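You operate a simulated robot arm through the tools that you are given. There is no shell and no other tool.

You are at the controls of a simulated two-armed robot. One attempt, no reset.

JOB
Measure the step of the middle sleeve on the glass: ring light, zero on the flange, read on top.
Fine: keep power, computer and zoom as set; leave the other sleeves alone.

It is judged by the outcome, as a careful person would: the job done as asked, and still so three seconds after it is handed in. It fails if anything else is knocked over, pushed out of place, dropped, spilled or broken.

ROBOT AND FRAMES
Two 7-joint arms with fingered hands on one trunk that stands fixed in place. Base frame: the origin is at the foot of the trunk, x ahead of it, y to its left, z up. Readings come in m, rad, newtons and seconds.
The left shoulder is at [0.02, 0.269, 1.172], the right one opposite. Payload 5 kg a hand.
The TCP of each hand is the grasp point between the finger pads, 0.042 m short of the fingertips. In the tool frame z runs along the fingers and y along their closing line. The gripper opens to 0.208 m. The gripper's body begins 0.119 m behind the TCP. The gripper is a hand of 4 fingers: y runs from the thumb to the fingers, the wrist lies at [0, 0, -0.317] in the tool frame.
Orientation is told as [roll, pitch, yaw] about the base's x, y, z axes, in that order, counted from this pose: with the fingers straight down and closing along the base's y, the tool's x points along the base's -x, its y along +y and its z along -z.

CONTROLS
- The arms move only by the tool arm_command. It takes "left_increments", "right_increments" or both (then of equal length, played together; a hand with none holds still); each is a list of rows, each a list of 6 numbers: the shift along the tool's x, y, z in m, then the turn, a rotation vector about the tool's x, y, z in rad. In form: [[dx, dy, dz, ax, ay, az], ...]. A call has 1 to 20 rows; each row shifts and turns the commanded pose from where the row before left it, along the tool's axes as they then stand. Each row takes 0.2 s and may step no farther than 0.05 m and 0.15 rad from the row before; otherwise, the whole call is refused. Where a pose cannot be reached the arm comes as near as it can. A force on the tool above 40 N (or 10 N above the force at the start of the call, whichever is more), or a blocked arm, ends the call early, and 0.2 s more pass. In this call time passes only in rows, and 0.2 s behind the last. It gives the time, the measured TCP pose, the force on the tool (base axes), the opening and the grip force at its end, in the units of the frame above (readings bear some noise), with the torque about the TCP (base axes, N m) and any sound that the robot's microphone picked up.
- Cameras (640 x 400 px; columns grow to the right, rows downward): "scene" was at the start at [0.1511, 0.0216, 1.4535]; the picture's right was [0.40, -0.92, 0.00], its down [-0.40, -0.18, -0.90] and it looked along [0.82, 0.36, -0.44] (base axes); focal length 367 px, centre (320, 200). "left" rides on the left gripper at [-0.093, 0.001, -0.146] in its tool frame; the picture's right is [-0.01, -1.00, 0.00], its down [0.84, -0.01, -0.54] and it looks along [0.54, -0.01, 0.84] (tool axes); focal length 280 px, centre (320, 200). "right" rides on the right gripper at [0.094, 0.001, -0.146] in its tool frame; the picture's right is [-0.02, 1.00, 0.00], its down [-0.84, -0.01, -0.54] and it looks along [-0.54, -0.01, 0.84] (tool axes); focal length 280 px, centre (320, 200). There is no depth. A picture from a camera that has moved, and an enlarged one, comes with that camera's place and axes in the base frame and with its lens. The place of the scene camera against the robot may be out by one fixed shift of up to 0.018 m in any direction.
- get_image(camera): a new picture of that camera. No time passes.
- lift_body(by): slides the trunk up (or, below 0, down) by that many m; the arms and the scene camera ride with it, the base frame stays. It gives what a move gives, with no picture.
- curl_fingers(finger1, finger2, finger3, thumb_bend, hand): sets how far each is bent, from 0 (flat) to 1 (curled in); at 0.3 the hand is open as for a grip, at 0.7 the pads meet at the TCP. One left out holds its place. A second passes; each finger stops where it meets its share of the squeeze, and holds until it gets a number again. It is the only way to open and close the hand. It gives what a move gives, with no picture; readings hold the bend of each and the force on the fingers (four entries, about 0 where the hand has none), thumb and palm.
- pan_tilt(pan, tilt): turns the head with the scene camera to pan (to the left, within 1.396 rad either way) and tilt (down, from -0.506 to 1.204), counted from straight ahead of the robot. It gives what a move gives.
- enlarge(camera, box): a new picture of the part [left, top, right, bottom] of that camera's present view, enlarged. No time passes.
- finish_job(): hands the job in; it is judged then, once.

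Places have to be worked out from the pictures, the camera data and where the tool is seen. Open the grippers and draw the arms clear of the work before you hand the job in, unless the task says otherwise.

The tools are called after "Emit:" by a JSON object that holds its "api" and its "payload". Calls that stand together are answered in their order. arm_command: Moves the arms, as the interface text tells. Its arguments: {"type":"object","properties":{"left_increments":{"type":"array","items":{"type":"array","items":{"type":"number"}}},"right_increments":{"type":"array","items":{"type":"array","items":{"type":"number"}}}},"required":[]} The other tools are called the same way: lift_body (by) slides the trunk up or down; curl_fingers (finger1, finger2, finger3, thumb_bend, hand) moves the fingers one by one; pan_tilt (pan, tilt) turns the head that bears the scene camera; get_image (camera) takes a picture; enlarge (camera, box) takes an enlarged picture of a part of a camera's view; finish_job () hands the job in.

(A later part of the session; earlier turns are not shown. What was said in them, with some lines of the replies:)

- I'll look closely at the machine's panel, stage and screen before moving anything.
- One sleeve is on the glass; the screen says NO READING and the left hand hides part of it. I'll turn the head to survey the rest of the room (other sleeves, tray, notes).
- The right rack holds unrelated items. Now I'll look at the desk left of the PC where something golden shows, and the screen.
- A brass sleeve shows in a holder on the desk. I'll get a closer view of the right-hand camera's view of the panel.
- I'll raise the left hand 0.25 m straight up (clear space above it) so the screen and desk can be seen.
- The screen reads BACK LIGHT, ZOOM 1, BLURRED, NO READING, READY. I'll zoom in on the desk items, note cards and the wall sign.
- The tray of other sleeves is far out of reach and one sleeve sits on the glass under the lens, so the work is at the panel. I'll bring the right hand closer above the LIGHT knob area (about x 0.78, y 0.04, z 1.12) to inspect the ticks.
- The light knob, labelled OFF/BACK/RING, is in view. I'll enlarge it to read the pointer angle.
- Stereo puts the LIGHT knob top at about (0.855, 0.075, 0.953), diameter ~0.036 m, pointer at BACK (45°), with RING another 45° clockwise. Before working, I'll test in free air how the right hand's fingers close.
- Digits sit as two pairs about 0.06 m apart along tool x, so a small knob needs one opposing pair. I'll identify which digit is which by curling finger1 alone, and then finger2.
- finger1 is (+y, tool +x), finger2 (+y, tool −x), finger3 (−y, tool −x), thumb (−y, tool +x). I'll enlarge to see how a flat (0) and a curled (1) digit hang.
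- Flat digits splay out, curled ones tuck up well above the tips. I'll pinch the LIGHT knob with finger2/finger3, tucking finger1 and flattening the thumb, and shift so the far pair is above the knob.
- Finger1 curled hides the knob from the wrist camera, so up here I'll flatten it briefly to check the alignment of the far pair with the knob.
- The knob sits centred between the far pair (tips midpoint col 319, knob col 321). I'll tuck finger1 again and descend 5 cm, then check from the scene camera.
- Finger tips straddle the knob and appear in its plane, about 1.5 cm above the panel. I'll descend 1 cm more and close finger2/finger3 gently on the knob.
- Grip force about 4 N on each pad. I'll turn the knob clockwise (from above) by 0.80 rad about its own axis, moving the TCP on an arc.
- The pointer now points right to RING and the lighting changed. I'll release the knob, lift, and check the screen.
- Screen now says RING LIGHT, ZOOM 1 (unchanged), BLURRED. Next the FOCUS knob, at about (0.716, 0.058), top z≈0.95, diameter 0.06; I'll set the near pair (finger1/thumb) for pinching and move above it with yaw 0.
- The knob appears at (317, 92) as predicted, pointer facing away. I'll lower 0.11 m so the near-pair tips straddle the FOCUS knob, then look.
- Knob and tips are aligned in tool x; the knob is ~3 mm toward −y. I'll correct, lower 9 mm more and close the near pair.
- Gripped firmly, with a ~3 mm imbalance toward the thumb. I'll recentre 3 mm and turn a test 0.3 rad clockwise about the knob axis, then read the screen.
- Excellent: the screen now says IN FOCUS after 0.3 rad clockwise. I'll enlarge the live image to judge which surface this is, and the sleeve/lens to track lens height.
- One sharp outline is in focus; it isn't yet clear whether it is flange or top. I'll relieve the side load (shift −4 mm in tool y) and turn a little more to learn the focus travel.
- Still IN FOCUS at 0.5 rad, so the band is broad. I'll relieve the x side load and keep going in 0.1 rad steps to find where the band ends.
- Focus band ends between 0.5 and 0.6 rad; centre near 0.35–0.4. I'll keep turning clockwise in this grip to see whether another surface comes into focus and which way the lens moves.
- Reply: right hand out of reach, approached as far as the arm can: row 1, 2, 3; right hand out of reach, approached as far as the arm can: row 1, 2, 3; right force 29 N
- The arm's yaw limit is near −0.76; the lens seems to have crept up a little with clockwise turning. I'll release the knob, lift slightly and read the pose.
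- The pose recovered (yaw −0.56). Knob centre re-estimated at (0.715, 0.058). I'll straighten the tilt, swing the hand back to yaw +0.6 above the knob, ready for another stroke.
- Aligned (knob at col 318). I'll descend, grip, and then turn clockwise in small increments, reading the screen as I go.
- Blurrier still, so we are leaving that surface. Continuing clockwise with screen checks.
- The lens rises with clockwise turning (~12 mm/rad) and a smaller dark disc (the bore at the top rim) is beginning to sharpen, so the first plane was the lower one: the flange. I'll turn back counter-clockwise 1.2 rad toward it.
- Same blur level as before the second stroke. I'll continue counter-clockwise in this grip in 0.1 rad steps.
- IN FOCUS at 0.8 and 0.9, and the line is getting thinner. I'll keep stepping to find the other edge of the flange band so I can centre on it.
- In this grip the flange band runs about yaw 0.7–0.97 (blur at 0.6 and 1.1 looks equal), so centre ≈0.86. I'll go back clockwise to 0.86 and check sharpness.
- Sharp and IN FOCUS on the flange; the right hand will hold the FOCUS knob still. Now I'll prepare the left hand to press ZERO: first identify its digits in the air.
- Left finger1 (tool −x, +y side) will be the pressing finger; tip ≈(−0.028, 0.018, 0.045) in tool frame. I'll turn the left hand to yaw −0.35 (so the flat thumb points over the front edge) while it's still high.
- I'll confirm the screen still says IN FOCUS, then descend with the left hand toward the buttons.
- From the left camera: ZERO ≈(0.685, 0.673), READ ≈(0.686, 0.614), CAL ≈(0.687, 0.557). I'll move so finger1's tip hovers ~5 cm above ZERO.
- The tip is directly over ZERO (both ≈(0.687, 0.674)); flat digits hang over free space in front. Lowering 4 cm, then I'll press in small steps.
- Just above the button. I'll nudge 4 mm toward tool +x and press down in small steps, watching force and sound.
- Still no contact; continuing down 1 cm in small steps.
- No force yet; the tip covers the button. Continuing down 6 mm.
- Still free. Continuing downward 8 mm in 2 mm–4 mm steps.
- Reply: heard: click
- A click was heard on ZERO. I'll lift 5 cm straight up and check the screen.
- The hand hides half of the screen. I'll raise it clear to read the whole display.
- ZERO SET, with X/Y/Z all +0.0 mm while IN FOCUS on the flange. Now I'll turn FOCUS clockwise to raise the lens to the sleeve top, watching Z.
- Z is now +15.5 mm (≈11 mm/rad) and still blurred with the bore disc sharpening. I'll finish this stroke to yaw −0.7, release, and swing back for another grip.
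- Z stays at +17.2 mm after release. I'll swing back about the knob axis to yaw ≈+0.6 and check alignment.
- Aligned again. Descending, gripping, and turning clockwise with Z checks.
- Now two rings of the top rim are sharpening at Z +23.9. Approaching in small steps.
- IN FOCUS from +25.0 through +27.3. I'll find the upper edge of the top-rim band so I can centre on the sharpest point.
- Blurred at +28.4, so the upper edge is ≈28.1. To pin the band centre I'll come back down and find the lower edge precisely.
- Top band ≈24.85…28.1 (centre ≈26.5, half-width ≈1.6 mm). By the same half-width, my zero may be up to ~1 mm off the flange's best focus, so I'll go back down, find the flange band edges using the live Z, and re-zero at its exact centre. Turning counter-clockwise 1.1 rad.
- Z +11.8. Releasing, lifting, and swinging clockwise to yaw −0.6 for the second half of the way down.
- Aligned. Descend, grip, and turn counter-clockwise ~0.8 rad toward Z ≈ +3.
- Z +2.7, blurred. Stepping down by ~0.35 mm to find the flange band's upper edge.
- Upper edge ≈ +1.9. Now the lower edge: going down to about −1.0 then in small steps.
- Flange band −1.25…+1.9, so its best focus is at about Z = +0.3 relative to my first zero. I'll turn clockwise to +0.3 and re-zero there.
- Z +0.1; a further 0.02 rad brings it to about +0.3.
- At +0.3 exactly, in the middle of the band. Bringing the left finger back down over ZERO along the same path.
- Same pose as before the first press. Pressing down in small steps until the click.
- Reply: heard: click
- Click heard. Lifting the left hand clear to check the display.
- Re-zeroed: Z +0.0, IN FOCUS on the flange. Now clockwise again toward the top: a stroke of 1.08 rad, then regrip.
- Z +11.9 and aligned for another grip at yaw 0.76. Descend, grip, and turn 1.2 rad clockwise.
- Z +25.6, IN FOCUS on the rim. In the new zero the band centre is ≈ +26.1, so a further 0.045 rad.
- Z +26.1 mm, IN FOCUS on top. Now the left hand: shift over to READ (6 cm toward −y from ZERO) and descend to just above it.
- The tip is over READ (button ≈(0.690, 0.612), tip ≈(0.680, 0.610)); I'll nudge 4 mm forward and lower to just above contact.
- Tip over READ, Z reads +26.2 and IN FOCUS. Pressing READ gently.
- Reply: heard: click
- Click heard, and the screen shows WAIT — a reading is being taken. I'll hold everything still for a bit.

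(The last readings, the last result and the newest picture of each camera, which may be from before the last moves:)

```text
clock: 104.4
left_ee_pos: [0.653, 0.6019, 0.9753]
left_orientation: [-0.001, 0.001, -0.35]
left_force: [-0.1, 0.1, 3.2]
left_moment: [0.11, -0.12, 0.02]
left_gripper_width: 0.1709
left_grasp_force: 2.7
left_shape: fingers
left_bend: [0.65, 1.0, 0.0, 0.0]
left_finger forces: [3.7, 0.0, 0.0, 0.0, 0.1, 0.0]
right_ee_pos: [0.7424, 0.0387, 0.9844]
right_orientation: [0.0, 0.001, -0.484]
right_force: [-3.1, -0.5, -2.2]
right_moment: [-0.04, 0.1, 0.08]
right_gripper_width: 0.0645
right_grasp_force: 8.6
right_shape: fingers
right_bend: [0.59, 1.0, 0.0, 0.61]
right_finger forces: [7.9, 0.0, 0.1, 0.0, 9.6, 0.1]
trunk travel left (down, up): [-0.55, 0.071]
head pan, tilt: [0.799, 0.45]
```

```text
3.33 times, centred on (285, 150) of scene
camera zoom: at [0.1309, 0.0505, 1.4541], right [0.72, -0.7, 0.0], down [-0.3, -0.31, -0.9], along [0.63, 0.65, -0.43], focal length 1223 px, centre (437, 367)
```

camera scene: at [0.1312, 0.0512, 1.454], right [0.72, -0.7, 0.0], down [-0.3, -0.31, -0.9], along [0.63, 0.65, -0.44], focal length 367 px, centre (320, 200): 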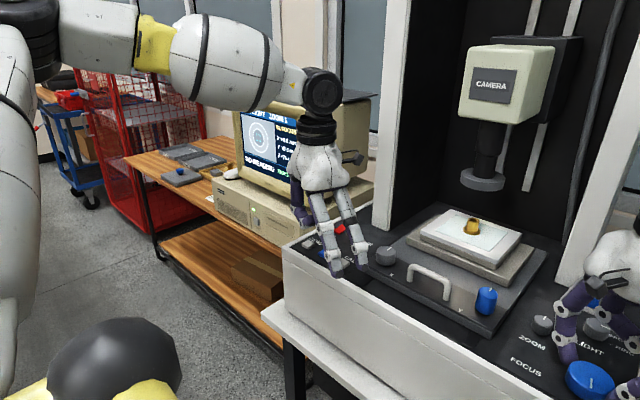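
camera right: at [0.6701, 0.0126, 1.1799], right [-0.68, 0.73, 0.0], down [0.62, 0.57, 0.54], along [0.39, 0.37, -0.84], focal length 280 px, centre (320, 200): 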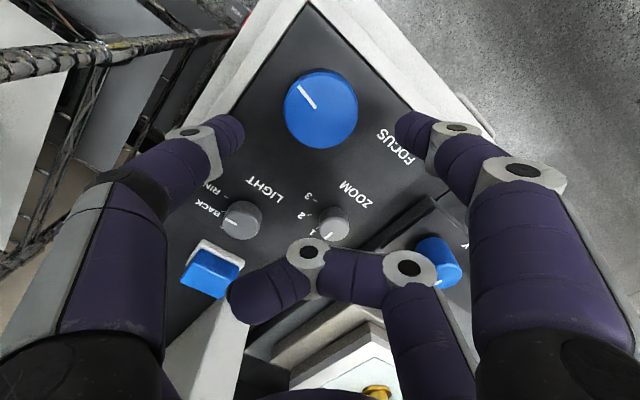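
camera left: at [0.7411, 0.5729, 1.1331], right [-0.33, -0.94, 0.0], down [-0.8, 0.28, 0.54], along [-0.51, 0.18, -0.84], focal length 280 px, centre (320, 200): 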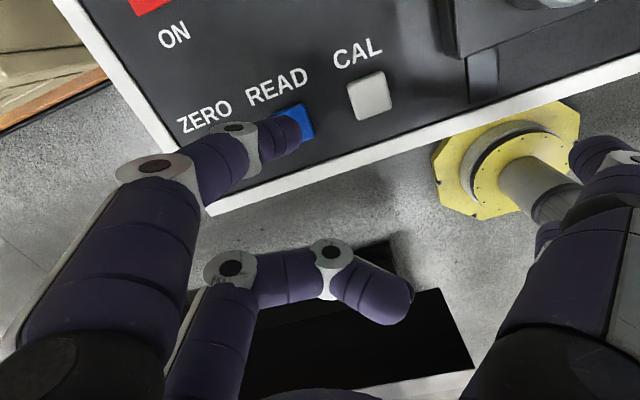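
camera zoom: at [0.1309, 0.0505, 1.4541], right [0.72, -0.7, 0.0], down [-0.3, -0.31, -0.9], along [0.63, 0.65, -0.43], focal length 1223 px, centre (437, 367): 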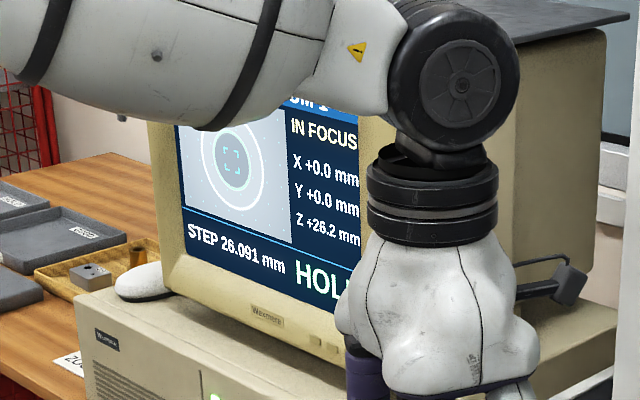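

STEP 26.091 mm is shown with "HOL…". I'll lift the left hand straight up clear and read the whole status.

Emit:
{"api": "arm_command", "payload": {"left_increments": [[0, 0, -0.02, 0, 0, 0], [0, 0, -0.03, 0, 0, 0], [0.01, 0, -0.045, 0, 0, 0], [0.01, 0, -0.045, 0, 0, 0], [0.01, 0, -0.045, 0, 0, 0], [0.01, 0, -0.045, 0, 0, 0], [0.01, 0, -0.045, 0, 0, 0], [0.01, 0, -0.045, 0, 0, 0], [0.01, 0, -0.045, 0, 0, 0], [0.01, 0, -0.045, 0, 0, 0]]}}

Emit:
{"api": "enlarge", "payload": {"camera": "scene", "box": [225, 90, 345, 210]}}

Emit:
{"api": "get_image", "payload": {"camera": "scene"}}

```text
clock: 106.6
left_ee_pos: [0.5758, 0.6311, 1.3848]
left_orientation: [0.0, -0.001, -0.351]
left_force: [0.2, 0.2, 0.2]
left_moment: [0.1, 0.0, 0.01]
left_gripper_width: 0.1708
left_grasp_force: 0.3
left_shape: fingers
left_bend: [0.65, 1.0, 0.0, 0.0]
left_finger forces: [0.0, 0.0, 0.1, 0.0, 0.0, 0.0]
right_ee_pos: [0.7424, 0.0377, 0.9849]
right_orientation: [0.0, 0.0, -0.483]
right_force: [-4.8, 0.1, 0.2]
right_moment: [0.06, 0.1, 0.1]
right_gripper_width: 0.0645
right_grasp_force: 8.3
right_shape: fingers
right_bend: [0.59, 1.0, 0.0, 0.61]
right_finger forces: [7.7, 0.1, 0.1, 0.1, 9.6, 0.0]
trunk travel left (down, up): [-0.55, 0.071]
head pan, tilt: [0.799, 0.45]
```

```text
3.33 times, centred on (285, 150) of scene
camera zoom: at [0.1307, 0.0499, 1.4542], right [0.72, -0.7, 0.0], down [-0.3, -0.31, -0.9], along [0.63, 0.65, -0.43], focal length 1223 px, centre (437, 367)
```

zoom: 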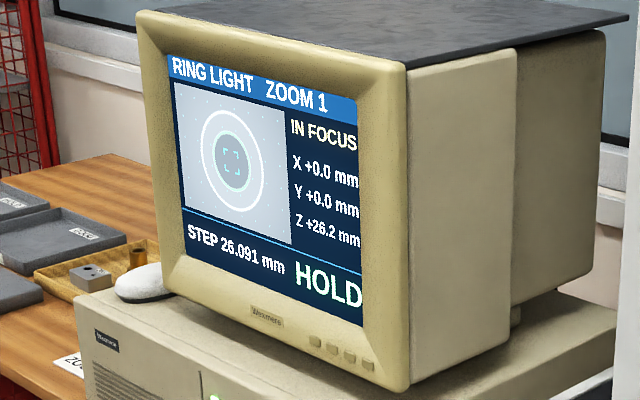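

```text
taken
camera scene: at [0.1307, 0.0499, 1.4542], right [0.72, -0.7, 0.0], down [-0.3, -0.31, -0.9], along [0.63, 0.65, -0.43], focal length 367 px, centre (320, 200)
```

scene: 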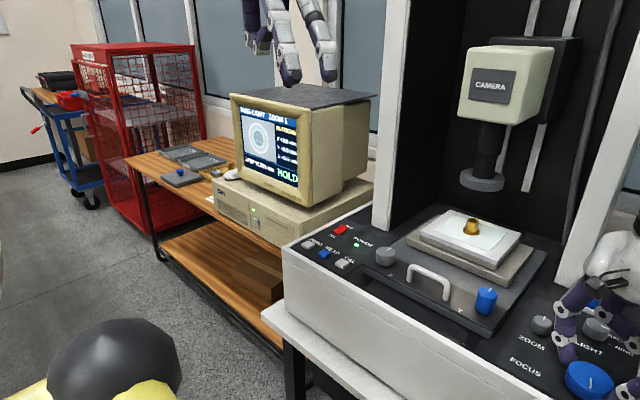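

STEP 26.091 mm with status HOLD is on the screen. Before finishing, I'll check the card on the desk in case it bears on the procedure.

Emit:
{"api": "enlarge", "payload": {"camera": "scene", "box": [195, 185, 235, 215]}}

Emit:
{"api": "enlarge", "payload": {"camera": "scene", "box": [155, 140, 240, 200]}}

Emit:
{"api": "get_image", "payload": {"camera": "left"}}

```text
13.33 times, centred on (215, 200) of scene
camera zoom: at [0.1307, 0.0499, 1.4542], right [0.72, -0.7, 0.0], down [-0.3, -0.31, -0.9], along [0.63, 0.65, -0.43], focal length 4890 px, centre (1720, 200)
```

zoom: 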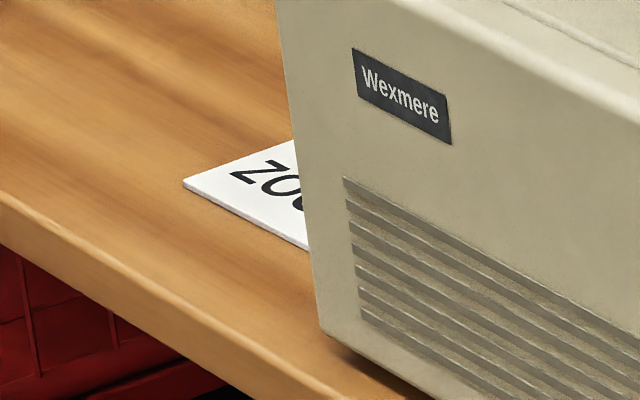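

```text
6.67 times, centred on (198, 170) of scene
camera zoom: at [0.1307, 0.0499, 1.4542], right [0.72, -0.7, 0.0], down [-0.3, -0.31, -0.9], along [0.63, 0.65, -0.43], focal length 2445 px, centre (1137, 400)
```

zoom: 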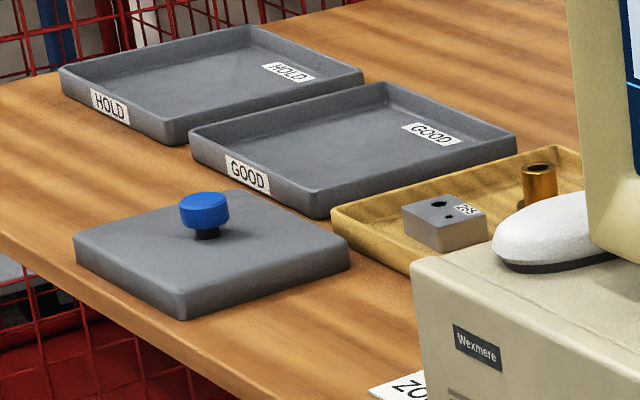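

```text
taken
camera left: at [0.6645, 0.6001, 1.531], right [-0.33, -0.94, 0.0], down [-0.8, 0.28, 0.54], along [-0.51, 0.18, -0.84], focal length 280 px, centre (320, 200)
```

left: 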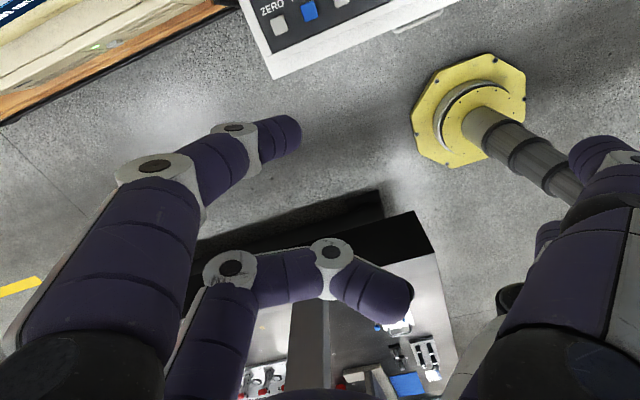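

GOOD/HOLD match the part-sorting trays, so HOLD is just the machine's verdict on this sleeve; only the measurement was asked. Now I'll release the FOCUS knob gently, lift the right hand straight up, and verify the reading stays.

Emit:
{"api": "curl_fingers", "payload": {"hand": "right", "finger1": 0.5, "thumb_bend": 0.5}}

Emit:
{"api": "arm_command", "payload": {"right_increments": [[0, 0, -0.03, 0, 0, 0], [0, 0, -0.04, 0, 0, 0], [0, 0, -0.045, 0, 0, 0], [0, 0, -0.045, 0, 0, 0]]}}

Emit:
{"api": "enlarge", "payload": {"camera": "scene", "box": [225, 90, 345, 210]}}

```text
clock: 107.6
left_ee_pos: [0.577, 0.631, 1.3851]
left_orientation: [-0.001, 0.0, -0.348]
left_force: [1.0, 0.1, 0.5]
left_moment: [-0.01, -0.01, 0.05]
left_gripper_width: 0.171
left_grasp_force: 0.1
left_shape: fingers
left_bend: [0.65, 1.0, 0.0, 0.0]
left_finger forces: [0.1, 0.0, 0.1, 0.0, 0.0, 0.1]
right_ee_pos: [0.7425, 0.0393, 0.9849]
right_orientation: [0.0, 0.0, -0.483]
right_force: [0.4, 1.2, -0.5]
right_moment: [-0.02, 0.02, 0.0]
right_gripper_width: 0.1126
right_grasp_force: 0.1
right_shape: fingers
right_bend: [0.5, 1.0, 0.0, 0.5]
right_finger forces: [0.0, 0.0, 0.0, 0.0, 0.1, 0.0]
trunk travel left (down, up): [-0.55, 0.071]
head pan, tilt: [0.799, 0.45]
```

```text
clock: 108.6
left_ee_pos: [0.5751, 0.6314, 1.3852]
left_orientation: [0.001, -0.001, -0.349]
left_force: [-1.4, -0.5, -0.4]
left_moment: [0.03, -0.09, -0.02]
left_gripper_width: 0.1712
left_grasp_force: 0.0
left_shape: fingers
left_bend: [0.65, 1.0, 0.0, 0.0]
left_finger forces: [0.1, 0.0, 0.0, 0.0, 0.0, 0.1]
right_ee_pos: [0.7408, 0.0371, 1.144]
right_orientation: [0.0, 0.0, -0.484]
right_force: [-0.3, 0.1, -1.7]
right_moment: [-0.04, -0.1, 0.03]
right_gripper_width: 0.1124
right_grasp_force: 0.0
right_shape: fingers
right_bend: [0.5, 1.0, 0.0, 0.5]
right_finger forces: [0.1, 0.0, 0.1, 0.1, 0.0, 0.0]
trunk travel left (down, up): [-0.55, 0.071]
head pan, tilt: [0.799, 0.45]
```

```text
3.33 times, centred on (285, 150) of scene
camera zoom: at [0.1305, 0.0503, 1.4542], right [0.72, -0.7, 0.0], down [-0.3, -0.31, -0.9], along [0.63, 0.65, -0.43], focal length 1223 px, centre (437, 367)
```

zoom: 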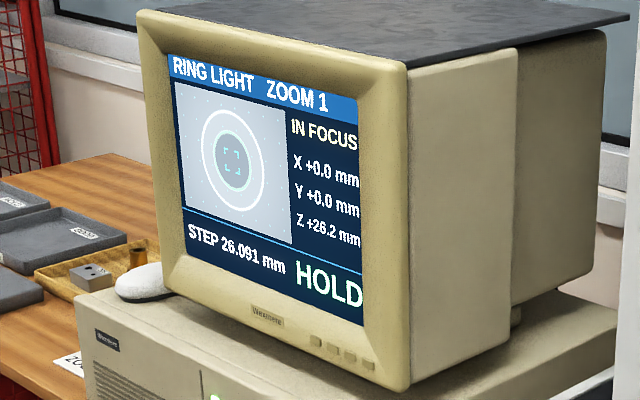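

Reading stays: STEP 26.091 mm. Now I'll draw both arms back to clear positions.

Emit:
{"api": "arm_command", "payload": {"right_increments": [[0, 0, -0.01, 0, 0, -0.133], [0, 0, -0.01, 0, 0, -0.133], [0, 0, 0, 0, 0, -0.133], [0, 0, 0, 0, 0, -0.133], [0, 0, 0, 0, 0, -0.133], [0, 0, 0, 0, 0, -0.133], [0, 0, 0, 0, 0, -0.133], [0.0341, 0.0076, -0.022, 0, 0, 0], [0.0341, 0.0076, -0.022, 0, 0, 0], [0.0341, 0.0076, -0.022, 0, 0, 0], [0.0341, 0.0076, -0.022, 0, 0, 0], [0.0341, 0.0076, -0.022, 0, 0, 0]]}}

Emit:
{"api": "arm_command", "payload": {"left_increments": [[0.0223, -0.0278, -0.0225, 0, 0, 0], [0.0223, -0.0278, -0.0225, 0, 0, 0], [0.0223, -0.0278, -0.0225, 0, 0, 0], [0.0223, -0.0278, -0.0225, 0, 0, 0]]}}

Emit:
{"api": "curl_fingers", "payload": {"hand": "right", "finger1": 0.3, "finger2": 0.3, "finger3": 0.3, "thumb_bend": 0.3}}

Emit:
{"api": "curl_fingers", "payload": {"hand": "left", "finger1": 0.3, "finger2": 0.3, "finger3": 0.3, "thumb_bend": 0.3}}

Emit:
{"api": "pan_tilt", "payload": {"pan": 0.55, "tilt": 0.48}}

Emit:
{"api": "get_image", "payload": {"camera": "scene"}}

```text
clock: 111.2
left_ee_pos: [0.5744, 0.6313, 1.3857]
left_orientation: [0.002, -0.001, -0.348]
left_force: [-1.5, -1.0, 1.1]
left_moment: [0.07, -0.19, -0.07]
left_gripper_width: 0.1711
left_grasp_force: 0.0
left_shape: fingers
left_bend: [0.65, 1.0, 0.0, 0.0]
left_finger forces: [0.0, 0.0, 0.1, 0.1, 0.0, 0.0]
right_ee_pos: [0.57, 0.0, 1.2749]
right_orientation: [0.0, -0.001, 0.447]
right_force: [-0.7, -0.5, 0.0]
right_moment: [0.01, -0.18, 0.01]
right_gripper_width: 0.1123
right_grasp_force: 0.0
right_shape: fingers
right_bend: [0.5, 1.0, 0.0, 0.5]
right_finger forces: [0.0, 0.0, 0.0, 0.1, 0.1, 0.0]
trunk travel left (down, up): [-0.55, 0.071]
head pan, tilt: [0.799, 0.45]
```

```text
clock: 112.2
left_ee_pos: [0.4586, 0.5566, 1.475]
left_orientation: [-0.001, 0.0, -0.348]
left_force: [0.2, 0.1, 0.0]
left_moment: [0.03, 0.01, 0.0]
left_gripper_width: 0.1712
left_grasp_force: 0.0
left_shape: fingers
left_bend: [0.65, 1.0, 0.0, 0.0]
left_finger forces: [0.0, 0.1, 0.0, 0.0, 0.0, 0.0]
right_ee_pos: [0.5722, 0.0008, 1.2751]
right_orientation: [0.0, -0.002, 0.447]
right_force: [-0.5, -0.8, -1.2]
right_moment: [0.04, -0.03, -0.03]
right_gripper_width: 0.1124
right_grasp_force: 0.1
right_shape: fingers
right_bend: [0.5, 1.0, 0.0, 0.5]
right_finger forces: [0.1, 0.1, 0.0, 0.0, 0.1, 0.0]
trunk travel left (down, up): [-0.55, 0.071]
head pan, tilt: [0.799, 0.45]
```

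```text
clock: 113.2
left_ee_pos: [0.4581, 0.5562, 1.4737]
left_orientation: [0.001, 0.0, -0.349]
left_force: [1.0, -0.2, 0.2]
left_moment: [-0.03, 0.11, 0.02]
left_gripper_width: 0.1712
left_grasp_force: 0.1
left_shape: fingers
left_bend: [0.65, 1.0, 0.0, 0.0]
left_finger forces: [0.1, 0.1, 0.0, 0.0, 0.0, 0.0]
right_ee_pos: [0.573, 0.0016, 1.2747]
right_orientation: [0.0, 0.0, 0.446]
right_force: [0.8, -0.4, -0.6]
right_moment: [0.0, 0.06, -0.03]
right_gripper_width: 0.2182
right_grasp_force: 0.1
right_shape: fingers
right_bend: [0.3, 0.3, 0.3, 0.3]
right_finger forces: [0.0, 0.0, 0.1, 0.0, 0.0, 0.0]
trunk travel left (down, up): [-0.55, 0.071]
head pan, tilt: [0.799, 0.45]
```

```text
clock: 114.2
left_ee_pos: [0.4579, 0.5561, 1.4735]
left_orientation: [-0.002, 0.0, -0.348]
left_force: [-0.7, -1.7, 0.4]
left_moment: [0.04, -0.01, 0.0]
left_gripper_width: 0.2183
left_grasp_force: 0.0
left_shape: fingers
left_bend: [0.3, 0.3, 0.3, 0.3]
left_finger forces: [0.1, 0.0, 0.1, 0.1, 0.0, 0.0]
right_ee_pos: [0.5723, 0.0015, 1.2754]
right_orientation: [0.002, 0.0, 0.447]
right_force: [-0.3, -0.4, 0.1]
right_moment: [-0.01, -0.05, 0.02]
right_gripper_width: 0.2179
right_grasp_force: 0.1
right_shape: fingers
right_bend: [0.3, 0.3, 0.3, 0.3]
right_finger forces: [0.0, 0.0, 0.1, 0.0, 0.0, 0.0]
trunk travel left (down, up): [-0.55, 0.071]
head pan, tilt: [0.799, 0.45]
```

```text
clock: 115.0
left_ee_pos: [0.457, 0.5566, 1.4743]
left_orientation: [0.002, 0.0, -0.349]
left_force: [0.2, 0.5, -0.4]
left_moment: [0.0, -0.02, -0.03]
left_gripper_width: 0.2183
left_grasp_force: 0.0
left_shape: fingers
left_bend: [0.3, 0.3, 0.3, 0.3]
left_finger forces: [0.0, 0.0, 0.0, 0.1, 0.0, 0.0]
right_ee_pos: [0.5727, 0.0007, 1.2748]
right_orientation: [-0.001, 0.001, 0.446]
right_force: [0.4, 0.4, -0.7]
right_moment: [0.03, -0.02, 0.03]
right_gripper_width: 0.2181
right_grasp_force: 0.1
right_shape: fingers
right_bend: [0.3, 0.3, 0.3, 0.3]
right_finger forces: [0.0, 0.0, 0.0, 0.1, 0.1, 0.0]
trunk travel left (down, up): [-0.55, 0.071]
head pan, tilt: [0.55, 0.48]
```

```text
taken
camera scene: at [0.145, 0.0325, 1.4514], right [0.52, -0.85, 0.0], down [-0.39, -0.24, -0.89], along [0.76, 0.46, -0.46], focal length 367 px, centre (320, 200)
```

scene: 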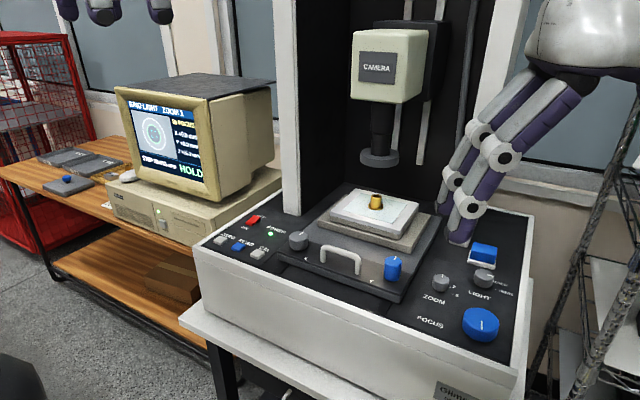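

Both arms are clear and open. A last close look at the screen, the light/zoom knobs and the sleeve before handing in.

Emit:
{"api": "enlarge", "payload": {"camera": "scene", "box": [105, 80, 225, 200]}}

Emit:
{"api": "enlarge", "payload": {"camera": "scene", "box": [400, 220, 530, 350]}}

Emit:
{"api": "enlarge", "payload": {"camera": "scene", "box": [200, 170, 440, 310]}}

```text
3.33 times, centred on (165, 140) of scene
camera zoom: at [0.145, 0.0325, 1.4514], right [0.52, -0.85, 0.0], down [-0.39, -0.24, -0.89], along [0.76, 0.46, -0.46], focal length 1223 px, centre (837, 400)
```

zoom: 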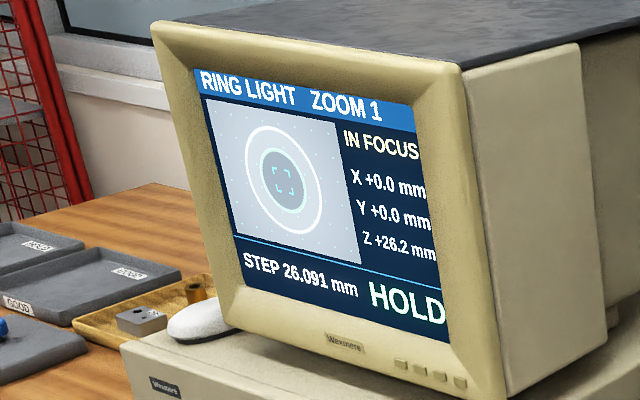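

```text
3.08 times, centred on (465, 285) of scene
camera zoom: at [0.145, 0.0325, 1.4514], right [0.52, -0.85, 0.0], down [-0.39, -0.24, -0.89], along [0.76, 0.46, -0.46], focal length 1129 px, centre (-126, -62)
```

zoom: 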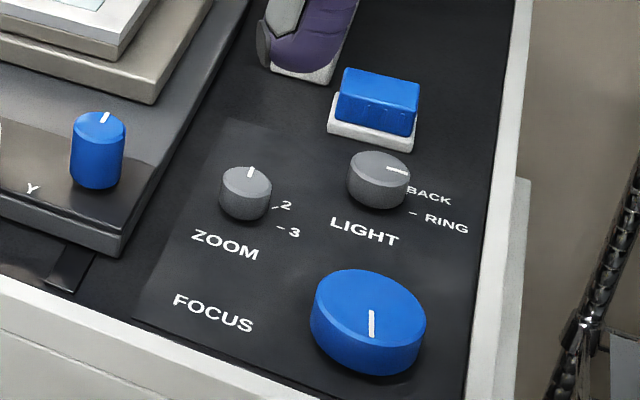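

```text
2.67 times, centred on (320, 240) of scene
camera zoom: at [0.145, 0.0325, 1.4514], right [0.52, -0.85, 0.0], down [-0.39, -0.24, -0.89], along [0.76, 0.46, -0.46], focal length 978 px, centre (320, 93)
```

zoom: 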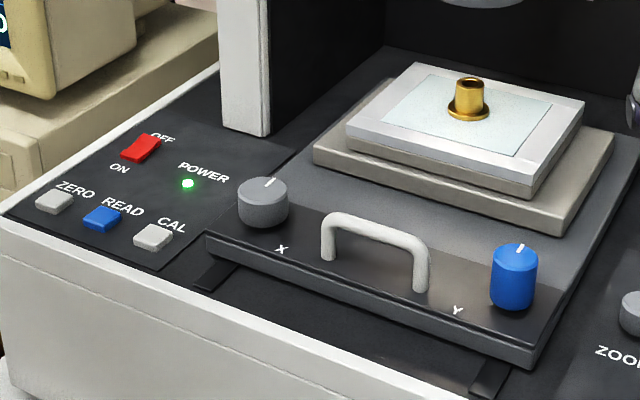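

The screen holds RING LIGHT, ZOOM 1, IN FOCUS, STEP 26.091 mm. Power, computer, zoom, stage and sleeves are untouched and the arms are clear, so I'm handing in.

Emit:
{"api": "finish_job", "payload": {}}

```text
The job is handed in.
```

The step of the sleeve on the glass reads **26.091 mm**, and the reading is held on the screen. It was the only sleeve on the glass, so I took it to be the middle one you meant.

- **Light:** I turned the LIGHT knob from BACK to RING, and the screen confirmed RING LIGHT.
- **Zero:** I focused on the flange and pressed ZERO. That first zero was about 0.3 mm off the middle of the focus range, so I refocused and zeroed again.
- **Read:** I focused on the top rim and pressed READ. Z showed +26.2 mm, in focus, when I pressed it.
- **Verdict:** The screen also shows **HOLD** beside the reading. There are GOOD and HOLD trays on the desk, so I take this as the machine's judgement on the sleeve. I left the sleeve on the glass, as you only asked for the measurement.

Power, the computer, zoom, the X and Y knobs and the other sleeves were not touched. Nothing was knocked or moved, and both hands are open and clear of the machine.
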